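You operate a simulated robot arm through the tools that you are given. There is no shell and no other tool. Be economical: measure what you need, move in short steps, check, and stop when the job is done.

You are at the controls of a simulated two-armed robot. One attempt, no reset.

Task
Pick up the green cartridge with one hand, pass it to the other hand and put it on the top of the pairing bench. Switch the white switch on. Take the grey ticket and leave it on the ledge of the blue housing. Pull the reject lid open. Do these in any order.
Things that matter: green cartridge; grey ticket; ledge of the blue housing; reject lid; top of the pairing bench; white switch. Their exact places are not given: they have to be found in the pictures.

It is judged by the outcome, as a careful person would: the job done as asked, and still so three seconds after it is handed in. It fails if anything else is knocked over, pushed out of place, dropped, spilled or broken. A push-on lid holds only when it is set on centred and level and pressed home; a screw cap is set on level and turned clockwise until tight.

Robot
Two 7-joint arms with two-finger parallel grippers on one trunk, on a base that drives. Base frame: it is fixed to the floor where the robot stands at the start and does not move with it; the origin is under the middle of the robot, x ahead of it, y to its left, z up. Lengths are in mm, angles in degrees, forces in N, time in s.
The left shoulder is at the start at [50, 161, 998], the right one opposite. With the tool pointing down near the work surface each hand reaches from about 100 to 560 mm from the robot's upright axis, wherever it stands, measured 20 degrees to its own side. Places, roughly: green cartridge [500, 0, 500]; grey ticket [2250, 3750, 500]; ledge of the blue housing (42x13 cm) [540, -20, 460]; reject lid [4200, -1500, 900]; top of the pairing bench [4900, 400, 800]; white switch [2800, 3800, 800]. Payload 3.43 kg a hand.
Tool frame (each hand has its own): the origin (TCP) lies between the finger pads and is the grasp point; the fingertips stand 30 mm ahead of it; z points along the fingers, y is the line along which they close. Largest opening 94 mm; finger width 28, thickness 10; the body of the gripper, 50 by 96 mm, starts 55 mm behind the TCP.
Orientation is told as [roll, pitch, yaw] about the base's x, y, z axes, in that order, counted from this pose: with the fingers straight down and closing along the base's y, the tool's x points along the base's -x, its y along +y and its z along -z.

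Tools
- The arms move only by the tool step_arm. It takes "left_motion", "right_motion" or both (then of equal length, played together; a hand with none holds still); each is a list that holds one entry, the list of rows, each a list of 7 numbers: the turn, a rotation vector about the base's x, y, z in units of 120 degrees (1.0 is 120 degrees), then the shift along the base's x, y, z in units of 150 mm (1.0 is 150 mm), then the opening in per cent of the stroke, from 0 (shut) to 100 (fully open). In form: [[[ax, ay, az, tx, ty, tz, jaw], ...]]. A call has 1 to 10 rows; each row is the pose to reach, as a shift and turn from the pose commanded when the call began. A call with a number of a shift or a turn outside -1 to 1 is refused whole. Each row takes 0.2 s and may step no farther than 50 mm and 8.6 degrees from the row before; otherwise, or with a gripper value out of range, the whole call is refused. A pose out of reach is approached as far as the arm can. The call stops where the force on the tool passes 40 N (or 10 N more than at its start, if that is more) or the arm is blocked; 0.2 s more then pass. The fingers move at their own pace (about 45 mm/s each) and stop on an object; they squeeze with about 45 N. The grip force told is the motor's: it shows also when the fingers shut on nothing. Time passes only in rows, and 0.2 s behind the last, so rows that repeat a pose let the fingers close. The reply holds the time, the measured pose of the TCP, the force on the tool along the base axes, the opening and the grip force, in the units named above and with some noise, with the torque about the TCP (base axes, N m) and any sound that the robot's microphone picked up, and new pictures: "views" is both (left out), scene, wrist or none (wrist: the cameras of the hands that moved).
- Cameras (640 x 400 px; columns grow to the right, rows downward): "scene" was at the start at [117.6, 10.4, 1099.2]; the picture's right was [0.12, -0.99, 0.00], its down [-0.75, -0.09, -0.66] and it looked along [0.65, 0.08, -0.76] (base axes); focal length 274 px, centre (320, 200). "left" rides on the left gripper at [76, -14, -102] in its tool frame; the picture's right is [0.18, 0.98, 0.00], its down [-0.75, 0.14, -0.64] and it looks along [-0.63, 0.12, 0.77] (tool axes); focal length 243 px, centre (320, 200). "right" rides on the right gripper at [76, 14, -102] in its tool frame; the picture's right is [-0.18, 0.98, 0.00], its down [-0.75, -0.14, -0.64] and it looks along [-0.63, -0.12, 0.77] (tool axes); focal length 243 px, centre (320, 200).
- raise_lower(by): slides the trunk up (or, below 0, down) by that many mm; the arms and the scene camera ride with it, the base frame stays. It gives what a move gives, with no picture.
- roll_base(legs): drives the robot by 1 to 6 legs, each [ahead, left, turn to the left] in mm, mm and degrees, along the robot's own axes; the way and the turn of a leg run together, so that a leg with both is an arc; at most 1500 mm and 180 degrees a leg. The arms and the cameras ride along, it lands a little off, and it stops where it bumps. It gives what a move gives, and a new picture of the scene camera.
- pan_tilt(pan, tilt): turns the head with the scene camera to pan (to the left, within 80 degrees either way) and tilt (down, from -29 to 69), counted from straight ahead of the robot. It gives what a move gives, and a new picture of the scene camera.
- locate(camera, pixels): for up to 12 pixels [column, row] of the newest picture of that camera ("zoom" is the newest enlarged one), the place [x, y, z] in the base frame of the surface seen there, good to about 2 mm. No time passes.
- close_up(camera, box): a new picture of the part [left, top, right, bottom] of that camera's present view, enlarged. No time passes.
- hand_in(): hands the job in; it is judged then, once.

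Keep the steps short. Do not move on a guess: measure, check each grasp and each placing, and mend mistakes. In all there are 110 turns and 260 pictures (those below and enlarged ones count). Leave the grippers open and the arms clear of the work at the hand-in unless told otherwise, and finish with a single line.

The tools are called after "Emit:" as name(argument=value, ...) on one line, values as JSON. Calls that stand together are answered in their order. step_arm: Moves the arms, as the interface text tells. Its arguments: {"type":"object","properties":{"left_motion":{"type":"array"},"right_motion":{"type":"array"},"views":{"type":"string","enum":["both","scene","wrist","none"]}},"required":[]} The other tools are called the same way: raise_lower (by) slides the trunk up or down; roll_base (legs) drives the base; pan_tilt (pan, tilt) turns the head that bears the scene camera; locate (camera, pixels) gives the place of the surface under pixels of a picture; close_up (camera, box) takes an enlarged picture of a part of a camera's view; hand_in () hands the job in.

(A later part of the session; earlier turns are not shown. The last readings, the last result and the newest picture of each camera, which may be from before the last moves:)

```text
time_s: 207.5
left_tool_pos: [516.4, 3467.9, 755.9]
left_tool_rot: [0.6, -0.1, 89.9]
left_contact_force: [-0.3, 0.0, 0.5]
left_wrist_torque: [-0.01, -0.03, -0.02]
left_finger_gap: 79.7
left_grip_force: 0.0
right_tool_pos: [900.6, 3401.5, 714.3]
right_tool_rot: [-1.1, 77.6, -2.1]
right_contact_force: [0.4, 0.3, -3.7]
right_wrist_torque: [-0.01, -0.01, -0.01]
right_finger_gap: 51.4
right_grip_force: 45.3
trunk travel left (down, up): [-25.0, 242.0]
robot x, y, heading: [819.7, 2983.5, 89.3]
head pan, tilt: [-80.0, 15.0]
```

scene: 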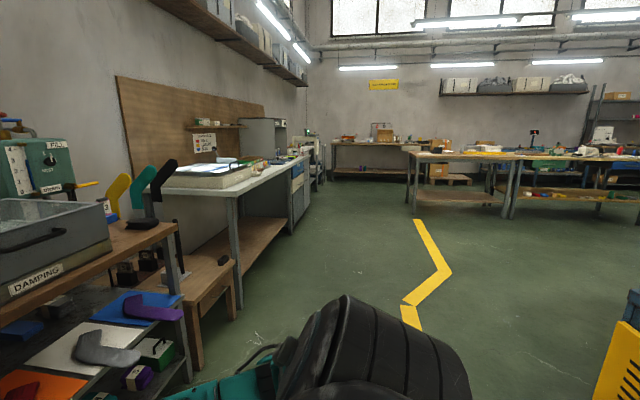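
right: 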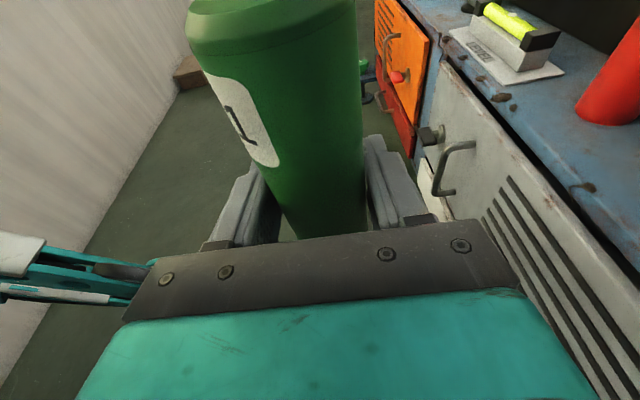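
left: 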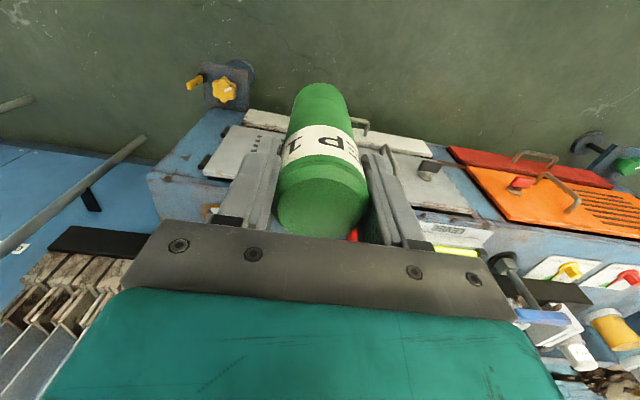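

I strafe right 1500 along the aisle and turn to face along +x.

Emit:
roll_base(legs=[[0, -1300, 0], [0, -200, 0], [0, 0, -90]])

Emit:
pan_tilt(pan=-20, tilt=12)

Emit:
locate(camera="scene", pixels=[[100, 180], [200, 180], [300, 180], [400, 180], [500, 180], [600, 180], [150, 230], [250, 230], [350, 230], [450, 230], [550, 230], [620, 260]])

```text
time_s: 225.0
left_tool_pos: [2809.9, 3242.8, 756.5]
left_tool_rot: [0.6, 0.1, -0.8]
left_contact_force: [0.3, -0.5, 0.8]
left_wrist_torque: [0.02, 0.01, -0.02]
left_finger_gap: 80.0
left_grip_force: 0.1
right_tool_pos: [2739.8, 2859.5, 712.5]
right_tool_rot: [-1.1, 77.6, -92.7]
right_contact_force: [-0.2, -0.2, -3.3]
right_wrist_torque: [0.0, 0.0, 0.02]
right_finger_gap: 51.6
right_grip_force: 44.8
trunk travel left (down, up): [-25.0, 242.0]
robot x, y, heading: [2320.8, 2946.5, -1.5]
head pan, tilt: [-80.0, 15.0]
```

scene: 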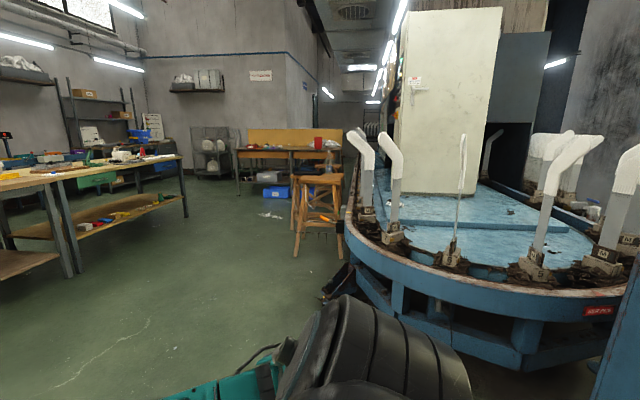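

```text
time_s: 226.3
left_tool_pos: [2810.6, 3242.7, 756.3]
left_tool_rot: [0.5, 0.1, -0.6]
left_contact_force: [-0.8, 0.8, -0.2]
left_wrist_torque: [0.0, 0.04, -0.01]
left_finger_gap: 80.0
left_grip_force: 0.1
right_tool_pos: [2739.0, 2859.8, 713.0]
right_tool_rot: [-1.1, 77.6, -92.7]
right_contact_force: [0.2, -0.3, -4.8]
right_wrist_torque: [-0.01, 0.0, 0.01]
right_finger_gap: 51.6
right_grip_force: 45.3
trunk travel left (down, up): [-25.0, 242.0]
robot x, y, heading: [2326.8, 2949.2, -1.7]
head pan, tilt: [-20.0, 12.0]
```

scene: 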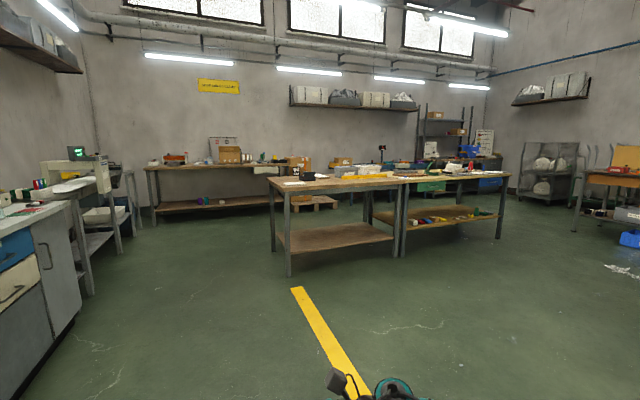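

```text
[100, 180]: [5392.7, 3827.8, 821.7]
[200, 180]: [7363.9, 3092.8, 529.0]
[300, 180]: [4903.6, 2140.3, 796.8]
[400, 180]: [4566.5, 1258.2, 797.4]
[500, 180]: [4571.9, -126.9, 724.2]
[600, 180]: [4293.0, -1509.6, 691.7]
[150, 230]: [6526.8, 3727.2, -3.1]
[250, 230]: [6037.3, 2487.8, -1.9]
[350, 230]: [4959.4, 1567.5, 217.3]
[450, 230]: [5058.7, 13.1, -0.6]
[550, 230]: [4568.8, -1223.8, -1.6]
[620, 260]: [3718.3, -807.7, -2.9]
```

The long bench: near edge x≈4560, top z 797. The part toward y≈400 should be the pairing bench; the table at (610,180) should carry the reject box. I enlarge both.

Emit:
close_up(camera="scene", box=[370, 120, 530, 220])

Emit:
locate(camera="zoom", pixels=[[140, 220], [250, 215], [350, 212], [450, 212], [530, 205], [500, 190], [320, 240], [540, 330], [280, 170], [400, 150]])

Emit:
pan_tilt(pan=-50, tilt=12)

Emit:
close_up(camera="scene", box=[180, 100, 420, 250])

```text
4.00 times, centred on (450, 170) of scene
```

zoom: 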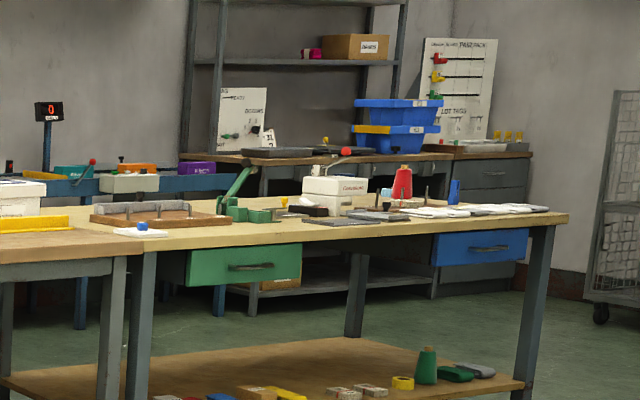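

```text
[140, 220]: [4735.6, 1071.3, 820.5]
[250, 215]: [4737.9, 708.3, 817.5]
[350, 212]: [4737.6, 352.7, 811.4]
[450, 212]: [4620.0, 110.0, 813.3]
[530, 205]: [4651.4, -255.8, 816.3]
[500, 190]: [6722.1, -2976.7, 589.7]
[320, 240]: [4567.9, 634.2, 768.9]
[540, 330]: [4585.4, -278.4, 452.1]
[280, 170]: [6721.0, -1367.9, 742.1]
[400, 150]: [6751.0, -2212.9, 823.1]
```

```text
time_s: 227.2
left_tool_pos: [2810.9, 3242.4, 755.7]
left_tool_rot: [0.6, 0.1, -0.7]
left_contact_force: [-0.1, 0.2, -0.2]
left_wrist_torque: [0.0, -0.01, 0.02]
left_finger_gap: 79.8
left_grip_force: 0.0
right_tool_pos: [2739.2, 2859.5, 712.0]
right_tool_rot: [-1.1, 77.5, -92.7]
right_contact_force: [0.4, 0.3, -4.1]
right_wrist_torque: [-0.05, -0.02, -0.02]
right_finger_gap: 51.8
right_grip_force: 45.3
trunk travel left (down, up): [-25.0, 242.0]
robot x, y, heading: [2322.8, 2941.5, -1.5]
head pan, tilt: [-50.0, 12.0]
```

scene: 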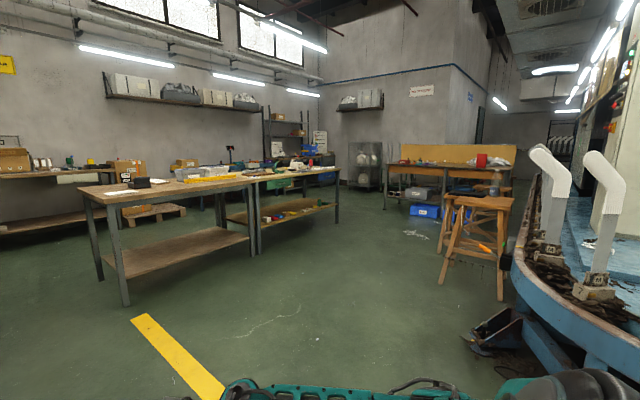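

```text
2.67 times, centred on (300, 175) of scene
```

zoom: 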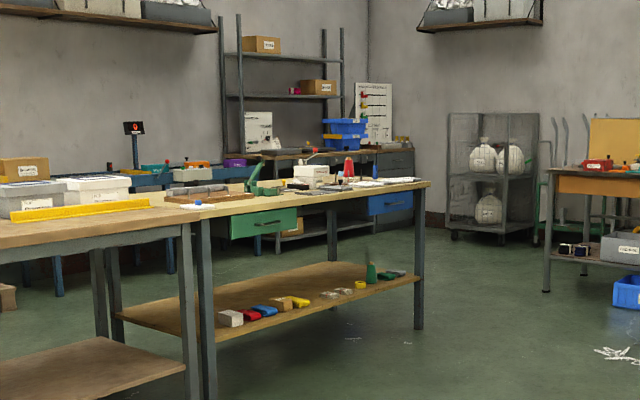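

I locate the stool, the pedal-like thing and the rim of the turntable to plan the drive.

Emit:
locate(camera="scene", pixels=[[440, 284], [500, 298], [476, 202], [470, 345], [500, 320], [515, 270], [127, 304], [250, 252], [335, 222], [412, 200], [385, 207], [440, 210]])

Emit:
close_up(camera="scene", box=[370, 130, 530, 230])

```text
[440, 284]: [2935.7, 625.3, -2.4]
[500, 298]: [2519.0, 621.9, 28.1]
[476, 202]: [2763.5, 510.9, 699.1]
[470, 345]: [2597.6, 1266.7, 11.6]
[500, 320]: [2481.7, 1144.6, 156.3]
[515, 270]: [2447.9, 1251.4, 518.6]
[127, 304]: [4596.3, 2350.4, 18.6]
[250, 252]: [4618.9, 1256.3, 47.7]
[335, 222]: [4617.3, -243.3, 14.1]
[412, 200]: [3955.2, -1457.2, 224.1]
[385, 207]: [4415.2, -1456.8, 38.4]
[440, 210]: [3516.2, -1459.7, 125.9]
```

```text
4.00 times, centred on (450, 180) of scene
```

zoom: 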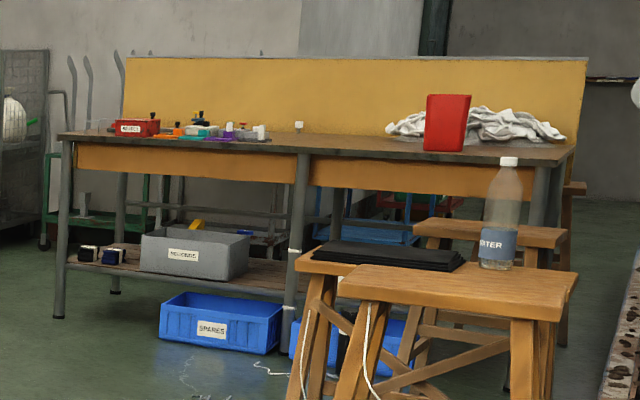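

Free corridor x 3000–4560. I drive ahead to x≈3800, strafe right to y≈350, then raise the trunk 190.

Emit:
roll_base(legs=[[1400, 0, 0], [80, 0, 1.5], [0, -1300, 0], [0, -1250, 0]])

Emit:
raise_lower(by=200)

Emit:
pan_tilt(pan=0, tilt=35)

```text
time_s: 256.8
left_tool_pos: [4243.3, 647.0, 755.2]
left_tool_rot: [0.6, 0.1, 0.4]
left_contact_force: [0.2, -0.1, 0.8]
left_wrist_torque: [-0.02, 0.01, 0.02]
left_finger_gap: 79.7
left_grip_force: 0.1
right_tool_pos: [4181.2, 262.7, 712.6]
right_tool_rot: [-1.1, 77.5, -91.7]
right_contact_force: [0.0, 0.9, -4.2]
right_wrist_torque: [-0.03, 0.01, 0.01]
right_finger_gap: 51.5
right_grip_force: 45.0
trunk travel left (down, up): [-25.0, 242.0]
robot x, y, heading: [3761.2, 337.3, -0.3]
head pan, tilt: [-50.0, 12.0]
```

scene: 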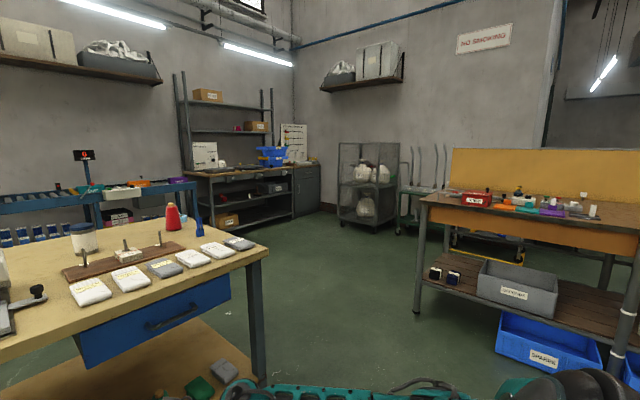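

```text
time_s: 259.0
left_tool_pos: [4244.6, 646.8, 955.0]
left_tool_rot: [0.5, 0.1, 0.4]
left_contact_force: [0.1, 0.0, -0.3]
left_wrist_torque: [0.0, 0.0, 0.03]
left_finger_gap: 79.9
left_grip_force: 0.1
right_tool_pos: [4180.7, 262.1, 912.6]
right_tool_rot: [-1.2, 77.5, -91.6]
right_contact_force: [0.3, -0.2, -3.4]
right_wrist_torque: [0.01, -0.01, 0.01]
right_finger_gap: 51.6
right_grip_force: 44.7
trunk travel left (down, up): [-225.0, 42.0]
robot x, y, heading: [3763.9, 340.6, -0.4]
head pan, tilt: [-50.0, 12.0]
```

```text
time_s: 260.2
left_tool_pos: [4244.7, 646.6, 955.1]
left_tool_rot: [0.6, 0.1, 0.4]
left_contact_force: [0.4, -0.5, -0.9]
left_wrist_torque: [0.0, 0.03, 0.0]
left_finger_gap: 79.9
left_grip_force: 0.1
right_tool_pos: [4180.9, 261.3, 912.5]
right_tool_rot: [-1.1, 77.5, -91.6]
right_contact_force: [-0.5, 0.0, -3.3]
right_wrist_torque: [-0.01, -0.02, 0.03]
right_finger_gap: 51.3
right_grip_force: 45.3
trunk travel left (down, up): [-225.0, 42.0]
robot x, y, heading: [3764.2, 339.5, -0.7]
head pan, tilt: [0.0, 35.0]
```

scene: 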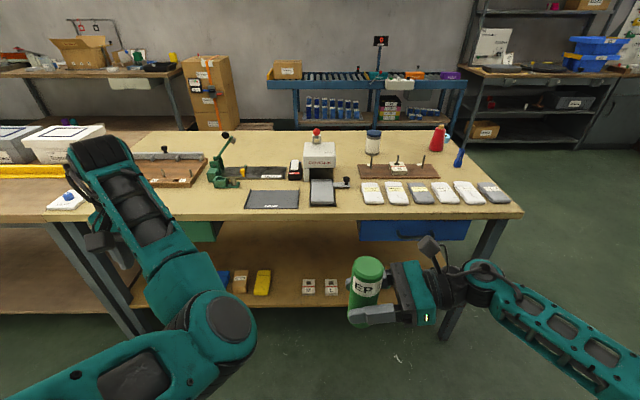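

The bench top has a free spot left of the dark mat around (215,203), and others. I enlarge and measure.

Emit:
close_up(camera="scene", box=[130, 110, 530, 230])

Emit:
locate(camera="scene", pixels=[[160, 215], [220, 215], [235, 205], [200, 195], [225, 190], [250, 192], [340, 215], [350, 200], [345, 190], [365, 203], [180, 190], [300, 208]])

```text
1.60 times, centred on (330, 170) of scene
```

zoom: 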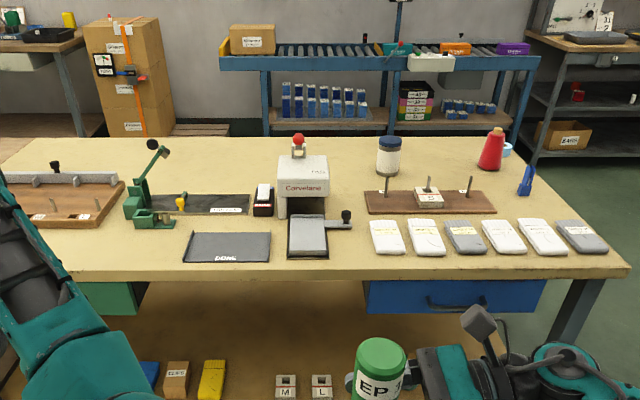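

```text
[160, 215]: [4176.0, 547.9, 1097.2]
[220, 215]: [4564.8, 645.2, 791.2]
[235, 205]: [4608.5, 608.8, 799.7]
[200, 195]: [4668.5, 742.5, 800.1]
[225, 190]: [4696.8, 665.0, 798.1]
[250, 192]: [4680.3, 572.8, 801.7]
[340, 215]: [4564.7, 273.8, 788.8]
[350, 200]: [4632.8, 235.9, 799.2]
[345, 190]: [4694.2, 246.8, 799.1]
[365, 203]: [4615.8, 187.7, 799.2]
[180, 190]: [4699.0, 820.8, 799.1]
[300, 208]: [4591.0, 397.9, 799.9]
```

Bench top z≈799.5. I choose the free patch (4640,670), left of the mat. First I yaw the right hand −40° so it will come in from the front edge, and try to draw the left hand back.

Emit:
step_arm(right_motion=[[[0, 0, -0.067, 0, 0, 0, 20], [0, 0, -0.134, 0, 0, 0, 20], [0, 0, -0.2, 0, 0, 0, 20], [0, 0, -0.267, 0, 0, 0, 20], [0, 0, -0.333, 0, 0, 0, 20]]], left_motion=[[[0, 0, 0, -0.1, 0, 0, 85], [0, 0, 0, -0.2, 0, 0, 85], [0, 0, 0, -0.3, 0, 0, 85], [0, 0, 0, -0.4, 0, 0, 85], [0, 0, 0, -0.5, 0, 0, 85]]], views="scene")

```text
time_s: 261.4
left_tool_pos: [4194.8, 681.3, 940.2]
left_tool_rot: [1.2, -0.3, 1.1]
left_contact_force: [0.2, -0.2, -0.2]
left_wrist_torque: [0.0, 0.01, 0.01]
left_finger_gap: 79.8
left_grip_force: 0.2
left hand out of reach, approached as far as the arm can: row 1, 2, 3, 4, 5
right_tool_pos: [4181.1, 261.3, 913.4]
right_tool_rot: [-1.3, 77.5, -131.8]
right_contact_force: [-0.5, 0.4, -4.4]
right_wrist_torque: [-0.01, 0.02, 0.03]
right_finger_gap: 51.2
right_grip_force: 44.7
trunk travel left (down, up): [-225.0, 42.0]
robot x, y, heading: [3761.4, 341.5, -0.3]
head pan, tilt: [0.0, 35.0]
```

scene: 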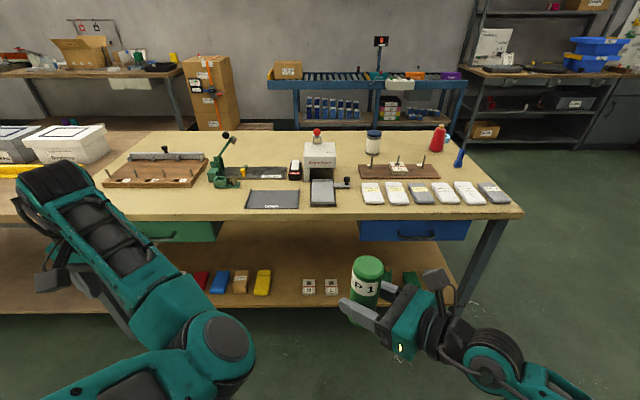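

I check heights of objects where the left hand would pass.

Emit:
locate(camera="scene", pixels=[[110, 170], [155, 172], [160, 155], [205, 180], [70, 128], [225, 137], [100, 190], [130, 190], [215, 187], [240, 180]])

```text
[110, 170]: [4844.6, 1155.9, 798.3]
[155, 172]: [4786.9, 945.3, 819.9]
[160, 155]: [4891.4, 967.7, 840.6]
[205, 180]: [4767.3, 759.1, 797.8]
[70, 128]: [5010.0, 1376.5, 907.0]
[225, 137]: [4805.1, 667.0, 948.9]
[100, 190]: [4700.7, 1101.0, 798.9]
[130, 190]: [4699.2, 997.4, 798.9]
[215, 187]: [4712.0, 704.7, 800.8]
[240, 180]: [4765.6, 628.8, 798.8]
```

I drive left 460 first, then ahead 370.

Emit:
roll_base(legs=[[0, 460, 0], [370, 0, 0]])

```text
time_s: 267.9
left_tool_pos: [4565.1, 1149.5, 937.3]
left_tool_rot: [1.3, 0.1, 1.5]
left_contact_force: [-0.3, -0.1, -0.5]
left_wrist_torque: [-0.02, 0.0, 0.0]
left_finger_gap: 79.8
left_grip_force: 0.0
right_tool_pos: [4555.9, 729.4, 913.2]
right_tool_rot: [-1.3, 77.4, -131.3]
right_contact_force: [0.5, 0.4, -3.5]
right_wrist_torque: [-0.02, 0.02, 0.0]
right_finger_gap: 51.4
right_grip_force: 45.1
trunk travel left (down, up): [-225.0, 42.0]
robot x, y, heading: [4137.5, 807.3, -0.1]
head pan, tilt: [0.0, 35.0]
```

scene: 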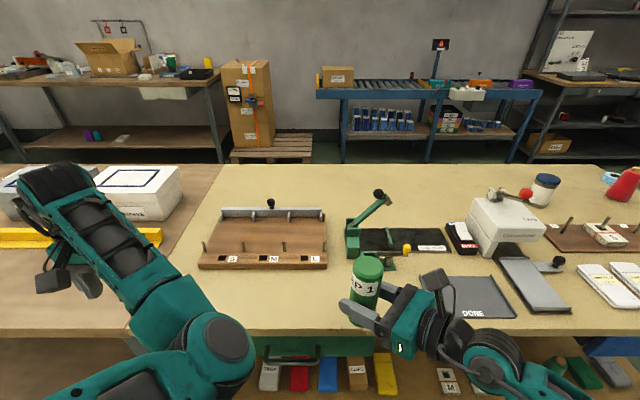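

I move 75 mm forward over the free patch and lower to just above the bench.

Emit:
step_arm(right_motion=[[[0, 0, 0, 0.25, 0.02, 0, 20], [0, 0, 0, 0.5, 0.04, 0, 20], [0, 0, 0, 0.5, 0.04, -0.2, 20], [0, 0, 0, 0.5, 0.04, -0.35, 20]]], views="both")

Emit:
locate(camera="right", pixels=[[330, 230], [320, 100], [250, 40], [400, 60], [320, 200]])

```text
time_s: 268.9
left_tool_pos: [4565.2, 1150.1, 938.1]
left_tool_rot: [1.4, 0.1, 1.6]
left_contact_force: [0.2, 0.0, -0.2]
left_wrist_torque: [-0.02, -0.02, 0.01]
left_finger_gap: 79.7
left_grip_force: 0.1
right_tool_pos: [4630.0, 735.3, 859.5]
right_tool_rot: [-1.2, 77.4, -131.2]
right_contact_force: [-0.3, 0.4, -2.9]
right_wrist_torque: [-0.04, 0.02, -0.01]
right_finger_gap: 51.5
right_grip_force: 45.0
trunk travel left (down, up): [-225.0, 42.0]
robot x, y, heading: [4137.3, 808.5, -0.3]
head pan, tilt: [0.0, 35.0]
```

scene: 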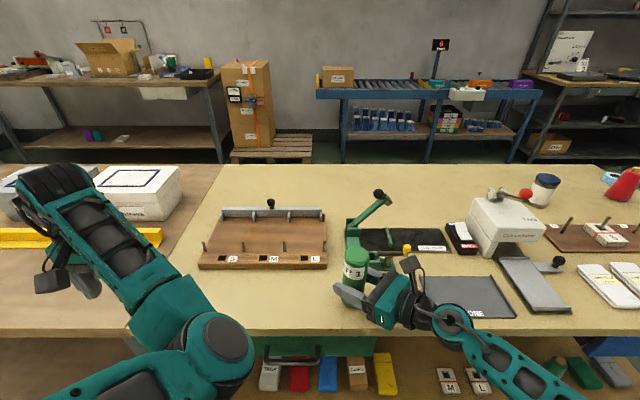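
right: 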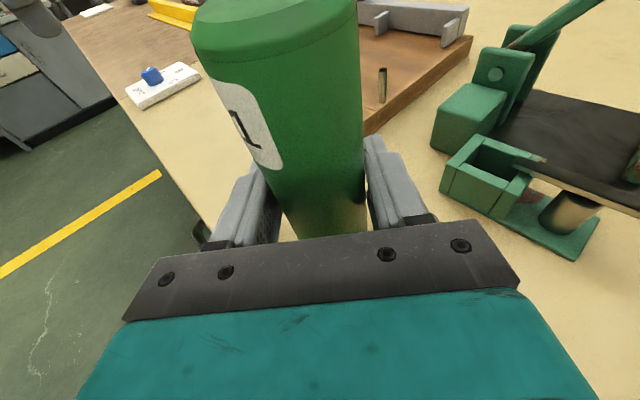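

```text
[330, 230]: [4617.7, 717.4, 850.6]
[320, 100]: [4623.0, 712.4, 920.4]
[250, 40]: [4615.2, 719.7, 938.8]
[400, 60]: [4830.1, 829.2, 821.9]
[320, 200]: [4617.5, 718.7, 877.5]
```

The patch below is free. I lower in small rows until contact.

Emit:
step_arm(right_motion=[[[0, 0, 0, 0, 0, -0.03, 20], [0, 0, 0, 0, 0, -0.05, 20], [0, 0, 0, 0, 0, -0.065, 20], [0, 0, 0, 0, 0, -0.08, 20]]], views="none")

```text
time_s: 269.9
left_tool_pos: [4563.8, 1149.7, 941.1]
left_tool_rot: [1.4, -0.1, 1.7]
left_contact_force: [0.2, -0.6, 0.8]
left_wrist_torque: [0.0, 0.02, 0.04]
left_finger_gap: 80.1
left_grip_force: 0.2
right_tool_pos: [4630.8, 736.3, 853.8]
right_tool_rot: [0.0, 78.0, -130.1]
right_contact_force: [-4.1, -3.9, 21.6]
right_wrist_torque: [-0.55, 0.6, 0.04]
right_finger_gap: 51.8
right_grip_force: 45.2
trunk travel left (down, up): [-225.0, 42.0]
robot x, y, heading: [4134.5, 806.2, -0.0]
head pan, tilt: [0.0, 35.0]
```

Contact: 22 N. I relieve slightly and open the hand.

Emit:
step_arm(right_motion=[[[0, 0, 0, 0, 0, 0.03, 20], [0, 0, 0, 0, 0, 0.03, 30], [0, 0, 0, 0, 0, 0.03, 60], [0, 0, 0, 0, 0, 0.03, 90], [0, 0, 0, 0, 0, 0.03, 100], [0, 0, 0, 0, 0, 0.03, 100]]], views="both")

```text
time_s: 271.4
left_tool_pos: [4564.5, 1150.1, 938.4]
left_tool_rot: [1.4, 0.0, 1.5]
left_contact_force: [0.6, -1.1, 1.3]
left_wrist_torque: [0.01, 0.0, -0.01]
left_finger_gap: 79.9
left_grip_force: 0.1
right_tool_pos: [4630.8, 734.6, 852.3]
right_tool_rot: [-1.1, 77.4, -131.1]
right_contact_force: [-0.2, -0.1, -0.6]
right_wrist_torque: [0.0, 0.02, 0.0]
right_finger_gap: 94.0
right_grip_force: 0.0
trunk travel left (down, up): [-225.0, 42.0]
robot x, y, heading: [4136.1, 809.9, -0.1]
head pan, tilt: [0.0, 35.0]
```

scene: 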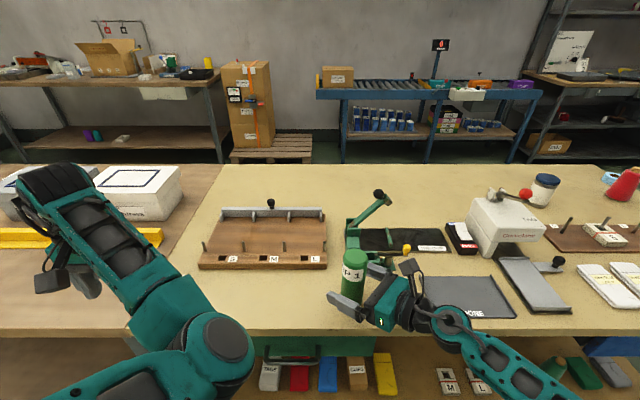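
right: 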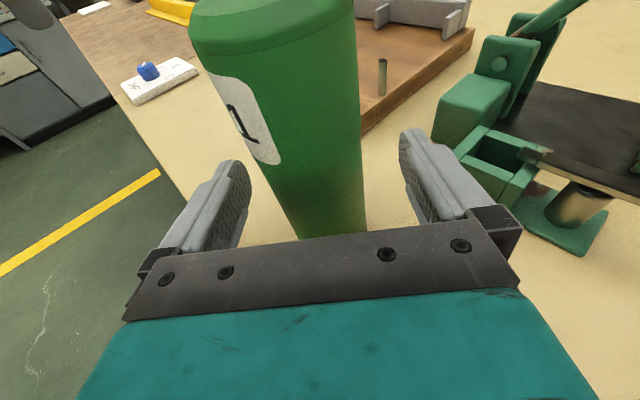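

It stands. I withdraw the right hand straight back along its pointing direction, 120 mm.

Emit:
step_arm(right_motion=[[[0, 0, 0, -0.17, -0.2, 0, 100], [0, 0, 0, -0.34, -0.41, 0, 100], [0, 0, 0, -0.52, -0.62, 0.05, 100], [0, 0, 0, -0.69, -0.82, 0.2, 100], [0, 0, 0, -0.75, -0.85, 0.45, 100]]], views="scene")

Emit:
close_up(camera="scene", box=[300, 190, 460, 340])

Emit:
locate(camera="scene", pixels=[[353, 255], [353, 275], [352, 298]])

```text
time_s: 272.6
left_tool_pos: [4563.9, 1150.8, 938.7]
left_tool_rot: [1.4, 0.1, 1.6]
left_contact_force: [-0.2, 0.8, 0.0]
left_wrist_torque: [0.0, -0.01, 0.01]
left_finger_gap: 79.9
left_grip_force: 0.1
right_tool_pos: [4516.5, 611.4, 917.4]
right_tool_rot: [-1.3, 77.3, -131.1]
right_contact_force: [-0.8, 0.2, 0.6]
right_wrist_torque: [0.01, 0.02, 0.03]
right_finger_gap: 93.8
right_grip_force: 0.0
trunk travel left (down, up): [-225.0, 42.0]
robot x, y, heading: [4139.5, 804.8, 0.0]
head pan, tilt: [0.0, 35.0]
```

scene: 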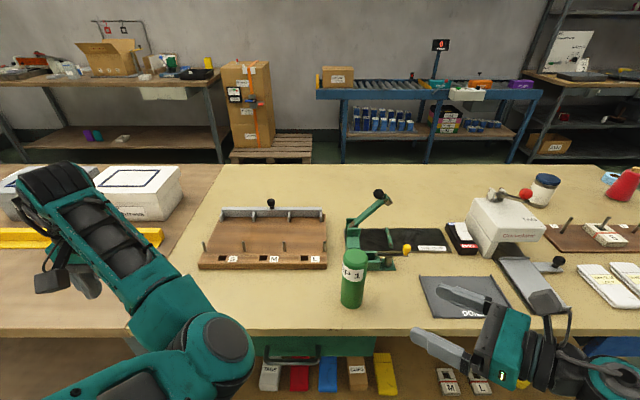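

```text
2.67 times, centred on (380, 265) of scene
```

zoom: 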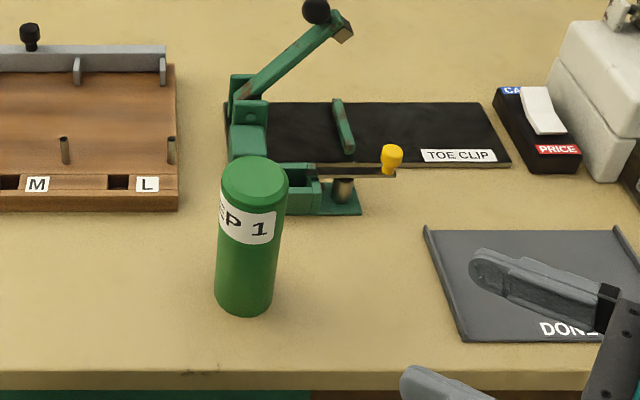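

```text
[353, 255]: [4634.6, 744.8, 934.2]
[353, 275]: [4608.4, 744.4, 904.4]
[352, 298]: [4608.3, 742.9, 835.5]
```

The cartridge stands upright on the bench, top at 934. Now back off 370 and strafe right to y≈−700, then look at the reject box.

Emit:
roll_base(legs=[[-370, 0, 0], [0, -1400, 0], [0, 0, -90]])

Emit:
pan_tilt(pan=25, tilt=20)

```text
time_s: 290.8
left_tool_pos: [4121.4, -1022.0, 939.0]
left_tool_rot: [1.3, 0.0, -87.7]
left_contact_force: [-0.9, 0.0, -0.3]
left_wrist_torque: [-0.01, 0.02, -0.01]
left_finger_gap: 79.8
left_grip_force: 0.0
right_tool_pos: [3581.9, -982.5, 917.7]
right_tool_rot: [-1.1, 77.5, 139.8]
right_contact_force: [-0.3, 0.0, 0.8]
right_wrist_torque: [0.02, -0.01, -0.02]
right_finger_gap: 94.0
right_grip_force: 0.0
trunk travel left (down, up): [-225.0, 42.0]
robot x, y, heading: [3767.8, -599.3, -89.3]
head pan, tilt: [0.0, 35.0]
```

scene: 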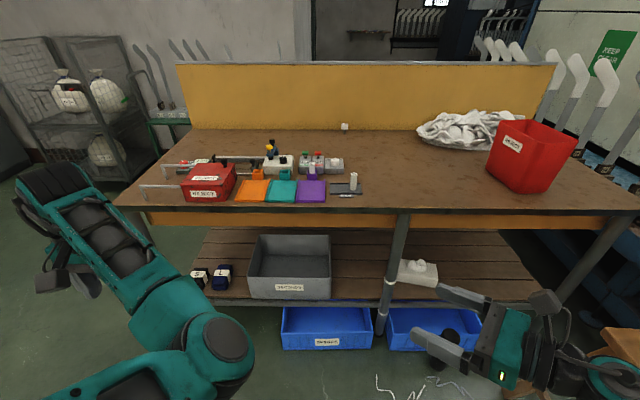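

```text
time_s: 291.7
left_tool_pos: [4121.3, -1022.2, 939.0]
left_tool_rot: [1.4, 0.0, -87.5]
left_contact_force: [0.6, -0.3, 0.0]
left_wrist_torque: [0.0, 0.01, -0.02]
left_finger_gap: 79.8
left_grip_force: 0.2
right_tool_pos: [3581.6, -983.2, 918.1]
right_tool_rot: [-1.1, 77.3, 139.7]
right_contact_force: [1.0, 0.4, -0.4]
right_wrist_torque: [-0.03, 0.03, -0.01]
right_finger_gap: 93.9
right_grip_force: 0.1
trunk travel left (down, up): [-225.0, 42.0]
robot x, y, heading: [3773.0, -600.7, -89.3]
head pan, tilt: [25.0, 20.0]
```

scene: 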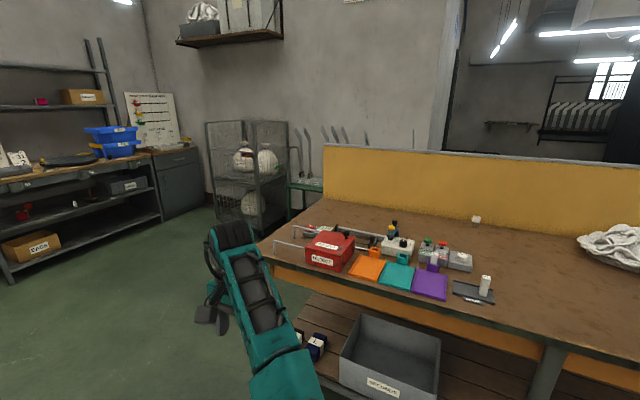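

The red reject box is at (330,250). I enlarge it.

Emit:
close_up(camera="scene", box=[260, 210, 420, 310])

Emit:
locate(camera="zoom", pixels=[[200, 100], [360, 110], [330, 95], [240, 200], [280, 130], [290, 240], [190, 210], [370, 160], [50, 130], [130, 180], [265, 150], [350, 130]])

```text
4.00 times, centred on (340, 260) of scene
```

zoom: 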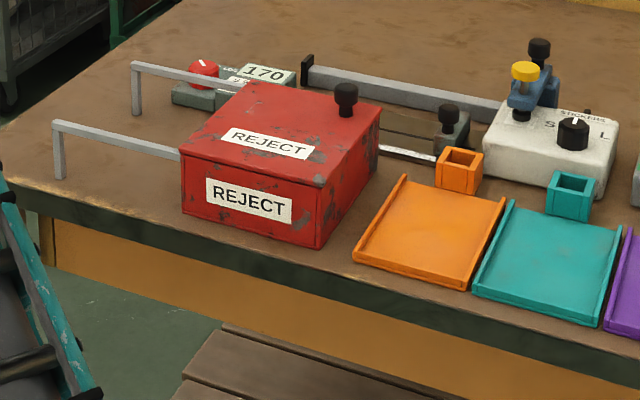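

```text
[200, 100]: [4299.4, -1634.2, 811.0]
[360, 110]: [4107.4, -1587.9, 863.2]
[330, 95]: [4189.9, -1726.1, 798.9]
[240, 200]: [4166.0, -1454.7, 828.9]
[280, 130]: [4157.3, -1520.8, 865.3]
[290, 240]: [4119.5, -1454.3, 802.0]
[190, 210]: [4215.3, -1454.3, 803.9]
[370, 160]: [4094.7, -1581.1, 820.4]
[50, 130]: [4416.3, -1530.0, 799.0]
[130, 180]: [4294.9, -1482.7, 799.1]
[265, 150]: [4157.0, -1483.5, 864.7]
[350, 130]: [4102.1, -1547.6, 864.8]
```

The box spans x 4095–4220, y −1454…−1600, top 865, with a black knob at its rear and two grey rails running to its left. I move nearer to see how the lid works.

Emit:
roll_base(legs=[[0, 230, 0], [330, 0, 0]])

Emit:
pan_tilt(pan=15, tilt=40)

Emit:
close_up(camera="scene", box=[220, 110, 460, 260])

```text
time_s: 296.1
left_tool_pos: [4354.9, -1350.6, 938.2]
left_tool_rot: [1.4, 0.1, -87.8]
left_contact_force: [0.1, -0.7, 0.6]
left_wrist_torque: [-0.02, 0.01, -0.02]
left_finger_gap: 80.0
left_grip_force: 0.0
right_tool_pos: [3813.8, -1309.0, 918.1]
right_tool_rot: [-1.2, 77.4, 139.4]
right_contact_force: [0.2, 0.6, 0.1]
right_wrist_torque: [0.05, -0.04, -0.02]
right_finger_gap: 94.1
right_grip_force: 0.2
trunk travel left (down, up): [-225.0, 42.0]
robot x, y, heading: [4007.0, -929.6, -89.2]
head pan, tilt: [25.0, 20.0]
```

scene: 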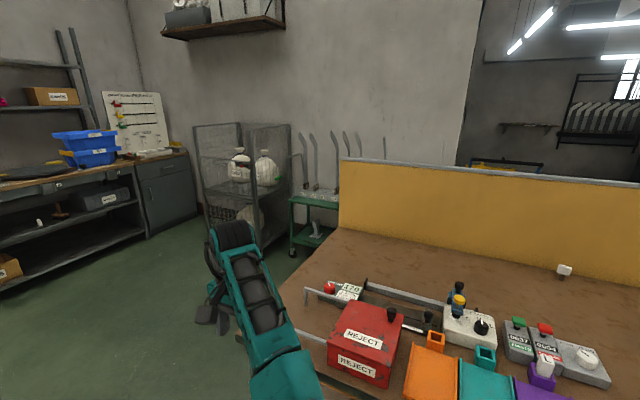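

```text
time_s: 296.9
left_tool_pos: [4356.2, -1350.8, 937.7]
left_tool_rot: [1.5, -0.1, -87.6]
left_contact_force: [-0.9, -0.2, 0.3]
left_wrist_torque: [0.01, -0.03, 0.02]
left_finger_gap: 80.1
left_grip_force: 0.2
right_tool_pos: [3814.4, -1308.8, 918.7]
right_tool_rot: [-1.1, 77.4, 139.5]
right_contact_force: [0.8, -0.6, -0.5]
right_wrist_torque: [-0.04, 0.02, 0.01]
right_finger_gap: 94.1
right_grip_force: 0.1
trunk travel left (down, up): [-225.0, 42.0]
robot x, y, heading: [4007.4, -928.8, -89.1]
head pan, tilt: [15.0, 40.0]
```

scene: 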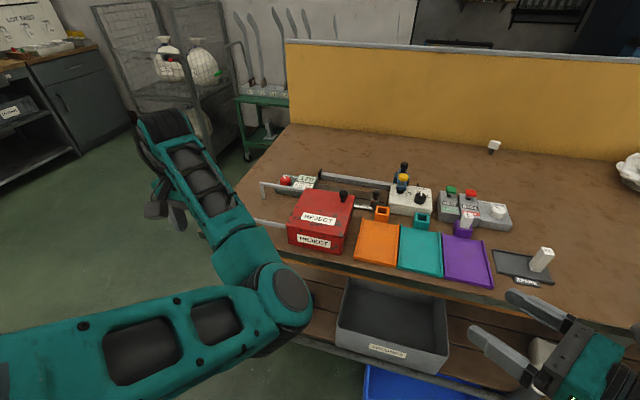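

```text
2.67 times, centred on (340, 185) of scene
```

zoom: 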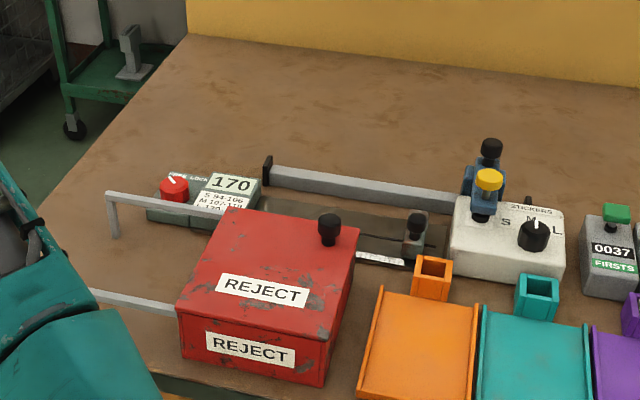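

Rails at lid height run to +x, so the lid slides that way (to my left), by the black knob. I measure knob, lid and rails.

Emit:
close_up(camera="scene", box=[250, 170, 370, 260])

Emit:
locate(camera="zoom", pixels=[[497, 125], [500, 145], [500, 160], [480, 125], [515, 125], [70, 85], [250, 125], [50, 275], [190, 310], [540, 150], [280, 105], [220, 320]])

```text
4.44 times, centred on (310, 215) of scene
```

zoom: 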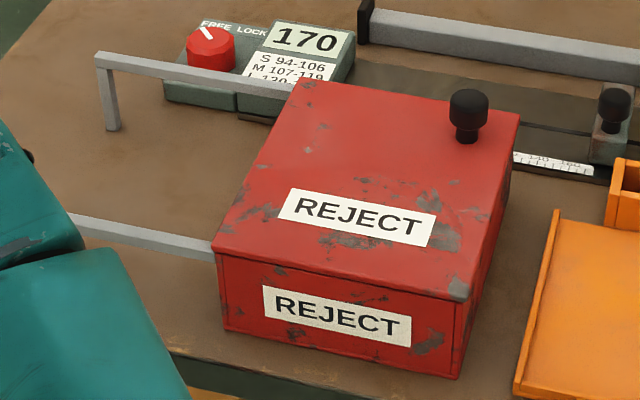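

```text
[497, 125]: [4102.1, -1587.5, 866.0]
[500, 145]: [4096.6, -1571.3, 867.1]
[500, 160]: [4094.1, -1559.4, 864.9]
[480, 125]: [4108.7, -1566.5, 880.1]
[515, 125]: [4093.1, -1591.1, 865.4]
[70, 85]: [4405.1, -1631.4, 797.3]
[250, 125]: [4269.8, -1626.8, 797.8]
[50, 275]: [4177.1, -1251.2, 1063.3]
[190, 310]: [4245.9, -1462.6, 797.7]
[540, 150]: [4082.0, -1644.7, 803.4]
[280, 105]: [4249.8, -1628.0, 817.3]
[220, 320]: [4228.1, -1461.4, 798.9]
```

The knob stands at about (4109,−1572), too far to reach yet. I drive 170 ahead.

Emit:
roll_base(legs=[[170, 0, 0]])

Emit:
close_up(camera="scene", box=[250, 180, 410, 280])

```text
time_s: 298.2
left_tool_pos: [4356.6, -1476.7, 939.6]
left_tool_rot: [1.4, 0.0, -87.6]
left_contact_force: [0.7, 0.8, -0.2]
left_wrist_torque: [-0.03, 0.0, 0.02]
left_finger_gap: 80.0
left_grip_force: 0.1
right_tool_pos: [3814.7, -1435.0, 917.4]
right_tool_rot: [-1.2, 77.4, 139.5]
right_contact_force: [0.5, 0.4, -0.5]
right_wrist_torque: [0.02, 0.0, -0.01]
right_finger_gap: 93.9
right_grip_force: 0.1
trunk travel left (down, up): [-225.0, 42.0]
robot x, y, heading: [4007.4, -1053.9, -89.5]
head pan, tilt: [15.0, 40.0]
stopped in leg 1: the robot was blocked; the commanded pose is now the measured one
```

scene: 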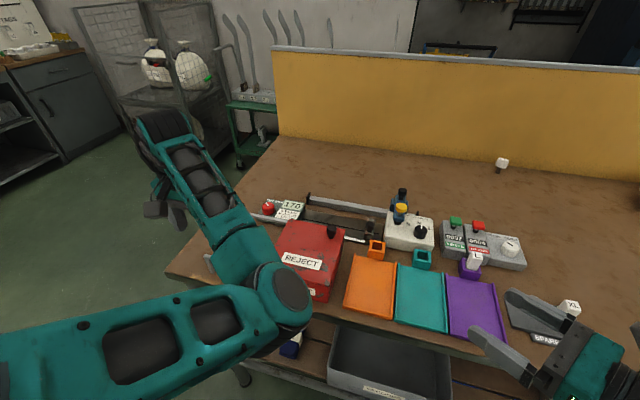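

```text
4.00 times, centred on (330, 230) of scene
```

zoom: 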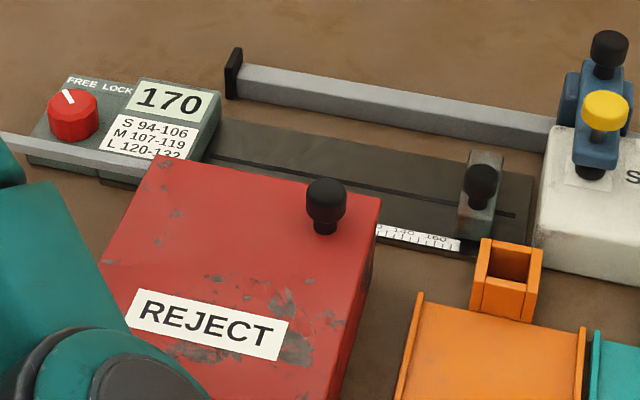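

The base bumped and stopped at y −1054. I ease back 15 mm and measure the knob precisely; it should be just within reach.

Emit:
locate(camera="zoom", pixels=[[326, 190], [326, 205], [312, 205], [340, 205], [326, 228], [160, 165], [375, 200], [350, 210], [20, 148], [130, 160]])

Emit:
roll_base(legs=[[-15, 0, 0]])

```text
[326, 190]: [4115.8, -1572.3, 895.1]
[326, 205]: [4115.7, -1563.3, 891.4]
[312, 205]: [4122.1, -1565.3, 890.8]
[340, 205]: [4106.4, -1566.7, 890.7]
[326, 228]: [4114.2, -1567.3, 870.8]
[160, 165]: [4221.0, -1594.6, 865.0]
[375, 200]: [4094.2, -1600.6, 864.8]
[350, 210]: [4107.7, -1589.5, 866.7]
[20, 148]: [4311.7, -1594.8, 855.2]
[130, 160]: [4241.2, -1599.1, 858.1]
```

```text
time_s: 299.0
left_tool_pos: [4356.3, -1461.9, 939.2]
left_tool_rot: [1.5, 0.0, -87.6]
left_contact_force: [-0.4, 0.4, 0.4]
left_wrist_torque: [-0.01, 0.0, -0.02]
left_finger_gap: 80.2
left_grip_force: 0.0
right_tool_pos: [3816.0, -1420.1, 918.0]
right_tool_rot: [-1.2, 77.4, 139.6]
right_contact_force: [0.3, 0.1, -0.6]
right_wrist_torque: [0.01, 0.01, -0.04]
right_finger_gap: 94.1
right_grip_force: 0.1
trunk travel left (down, up): [-225.0, 42.0]
robot x, y, heading: [4005.9, -1033.9, -89.3]
head pan, tilt: [15.0, 40.0]
```

scene: 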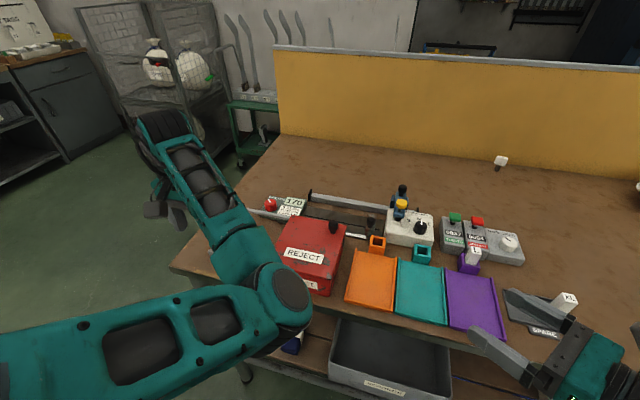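

The knob is centred at (4115,−1572), top 895, about 20 wide. I bring the left hand over it at z≈945 in two calls.

Emit:
step_arm(left_motion=[[[0, 0, 0, -0.2, -0.1, 0.04, 85], [0, 0, 0, -0.4, -0.2, 0.04, 85], [0, 0, 0, -0.6, -0.3, 0.04, 85], [0, 0, 0, -0.8, -0.4, 0.04, 85], [0, 0, 0, -1.0, -0.5, 0.04, 85]]], views="none")

Emit:
step_arm(left_motion=[[[0, 0, 0, -0.2, -0.1, 0, 80], [0, 0, 0, -0.4, -0.2, 0, 60], [0, 0, 0, -0.6, -0.23, 0, 60]]], views="both")

```text
time_s: 300.2
left_tool_pos: [4222.6, -1553.7, 928.7]
left_tool_rot: [2.0, -0.1, -86.8]
left_contact_force: [-0.8, 0.5, 1.2]
left_wrist_torque: [-0.02, -0.01, -0.01]
left_finger_gap: 79.8
left_grip_force: 0.1
left hand out of reach, approached as far as the arm can: row 1, 2, 3, 4, 5
right_tool_pos: [3815.1, -1419.5, 917.4]
right_tool_rot: [-1.4, 77.5, 139.2]
right_contact_force: [-0.2, 0.6, 0.0]
right_wrist_torque: [-0.04, 0.0, 0.0]
right_finger_gap: 94.1
right_grip_force: 0.2
trunk travel left (down, up): [-225.0, 42.0]
robot x, y, heading: [4003.2, -1039.2, -89.1]
head pan, tilt: [15.0, 40.0]
```

```text
time_s: 301.0
left_tool_pos: [4129.5, -1589.2, 930.7]
left_tool_rot: [1.9, -0.1, -86.9]
left_contact_force: [0.2, -0.3, 0.2]
left_wrist_torque: [-0.01, 0.0, -0.01]
left_finger_gap: 56.6
left_grip_force: 0.1
right_tool_pos: [3815.2, -1419.2, 917.2]
right_tool_rot: [-1.2, 77.4, 139.2]
right_contact_force: [0.5, 0.5, -1.0]
right_wrist_torque: [0.01, 0.0, -0.01]
right_finger_gap: 94.3
right_grip_force: 0.0
trunk travel left (down, up): [-225.0, 42.0]
robot x, y, heading: [4009.2, -1040.3, -89.2]
head pan, tilt: [15.0, 40.0]
```

scene: 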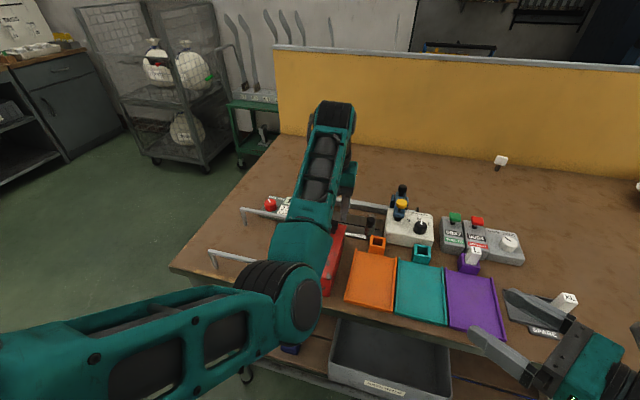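
left: 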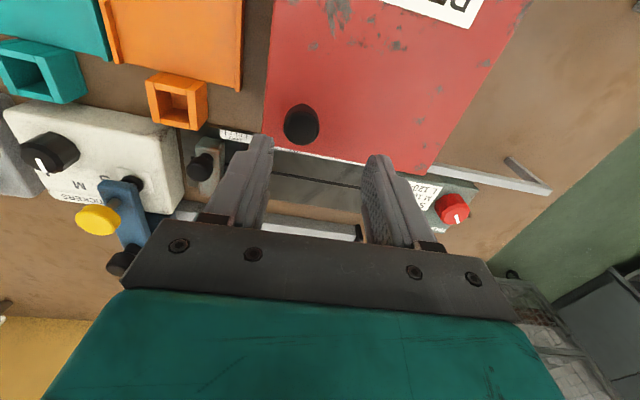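

I measure the knob in the wrist picture.

Emit:
locate(camera="left", pixels=[[301, 118], [290, 118], [312, 118], [300, 108], [303, 132], [301, 142]])

```text
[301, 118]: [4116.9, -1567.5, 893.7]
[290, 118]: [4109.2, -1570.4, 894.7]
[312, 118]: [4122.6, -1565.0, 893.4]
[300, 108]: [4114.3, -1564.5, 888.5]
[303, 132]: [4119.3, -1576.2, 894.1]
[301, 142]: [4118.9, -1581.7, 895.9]
```

Knob centre (4116,−1573). I centre over it, then lower to z≈903 and check.

Emit:
step_arm(left_motion=[[[0, 0, 0, -0.09, 0.107, 0, 60], [0, 0, 0, -0.09, 0.107, -0.1, 60], [0, 0, 0, -0.09, 0.107, -0.18, 60]]], views="wrist")

```text
time_s: 301.8
left_tool_pos: [4109.3, -1570.0, 901.4]
left_tool_rot: [1.6, 0.0, -87.6]
left_contact_force: [-0.5, 0.3, -1.1]
left_wrist_torque: [0.01, 0.0, -0.01]
left_finger_gap: 56.2
left_grip_force: 0.0
right_tool_pos: [3816.3, -1420.7, 917.5]
right_tool_rot: [-1.3, 77.4, 139.3]
right_contact_force: [0.4, 0.0, 0.0]
right_wrist_torque: [0.01, 0.0, 0.01]
right_finger_gap: 94.0
right_grip_force: 0.1
trunk travel left (down, up): [-225.0, 42.0]
robot x, y, heading: [4006.1, -1039.2, -89.1]
head pan, tilt: [15.0, 40.0]
```

left: 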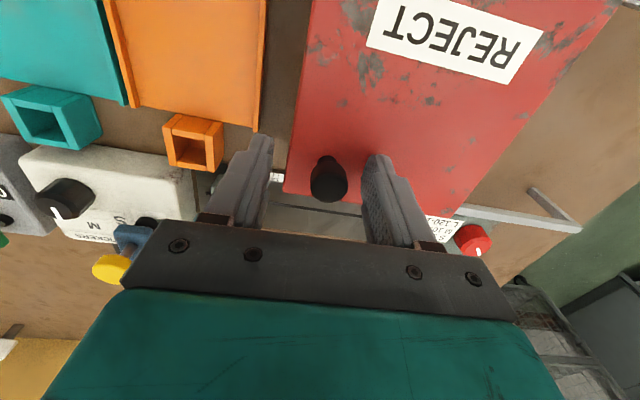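

The knob is between the fingers. I shift +6 in x and close.

Emit:
step_arm(left_motion=[[[0, 0, 0, 0.04, -0.01, 0, 50], [0, 0, 0, 0.04, -0.01, 0, 20], [0, 0, 0, 0.04, -0.01, 0, 5], [0, 0, 0, 0.04, -0.01, 0, 5], [0, 0, 0, 0.04, -0.01, 0, 5]]], views="wrist")

```text
time_s: 303.0
left_tool_pos: [4114.9, -1572.0, 902.1]
left_tool_rot: [1.5, 0.1, -87.5]
left_contact_force: [6.0, 4.2, 0.2]
left_wrist_torque: [0.02, 0.41, 0.13]
left_finger_gap: 21.5
left_grip_force: 44.8
right_tool_pos: [3815.5, -1420.0, 917.7]
right_tool_rot: [-1.1, 77.4, 139.6]
right_contact_force: [-0.4, -0.5, -1.0]
right_wrist_torque: [0.0, -0.05, -0.02]
right_finger_gap: 93.7
right_grip_force: 0.1
trunk travel left (down, up): [-225.0, 42.0]
robot x, y, heading: [4012.1, -1035.7, -89.3]
head pan, tilt: [15.0, 40.0]
```

left: 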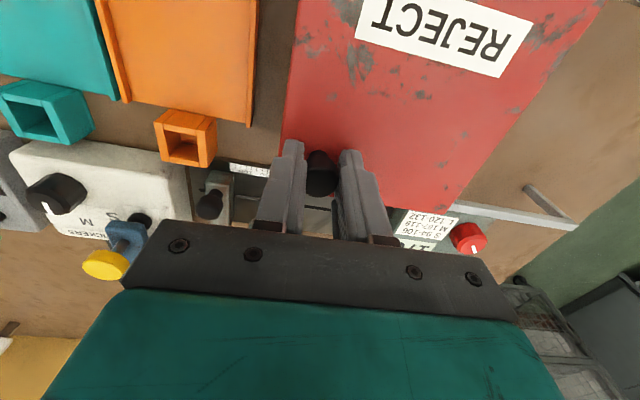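

Gripped (21.5 mm, 45 N). I pull it gently along +x, along the rails.

Emit:
step_arm(left_motion=[[[0, 0, 0, 0.04, 0, 0, 5], [0, 0, 0, 0.1, 0, 0, 5], [0, 0, 0, 0.18, 0, 0, 5], [0, 0, 0, 0.26, 0, 0, 5]]], views="both")

```text
time_s: 304.0
left_tool_pos: [4154.8, -1572.7, 902.0]
left_tool_rot: [1.4, 0.3, -87.6]
left_contact_force: [-0.2, 7.4, -11.7]
left_wrist_torque: [-0.6, 0.47, 0.06]
left_finger_gap: 21.5
left_grip_force: 45.4
right_tool_pos: [3816.0, -1420.0, 918.3]
right_tool_rot: [-1.2, 77.3, 139.4]
right_contact_force: [1.1, -0.3, 0.4]
right_wrist_torque: [-0.01, -0.02, 0.01]
right_finger_gap: 94.0
right_grip_force: 0.0
trunk travel left (down, up): [-225.0, 42.0]
robot x, y, heading: [4003.9, -1033.9, -89.4]
head pan, tilt: [15.0, 40.0]
```

scene: 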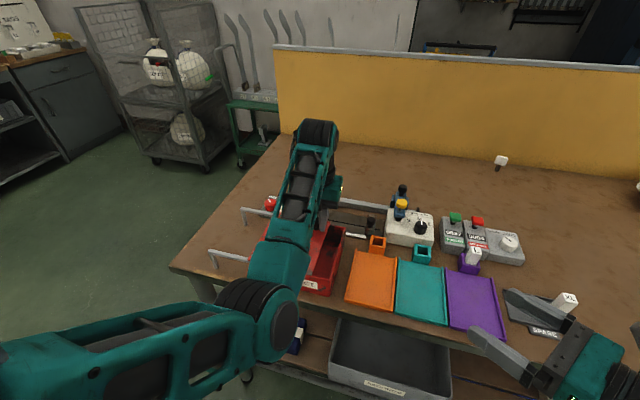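
left: 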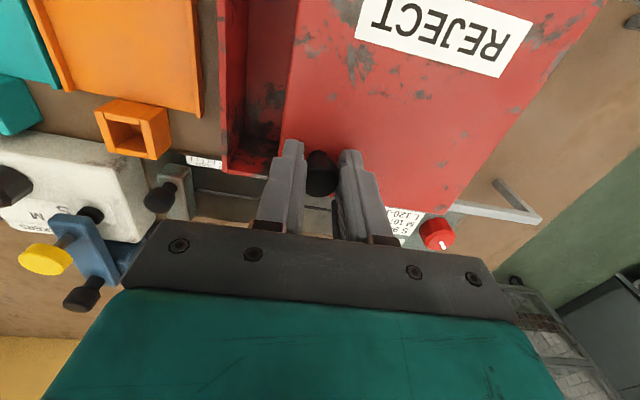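

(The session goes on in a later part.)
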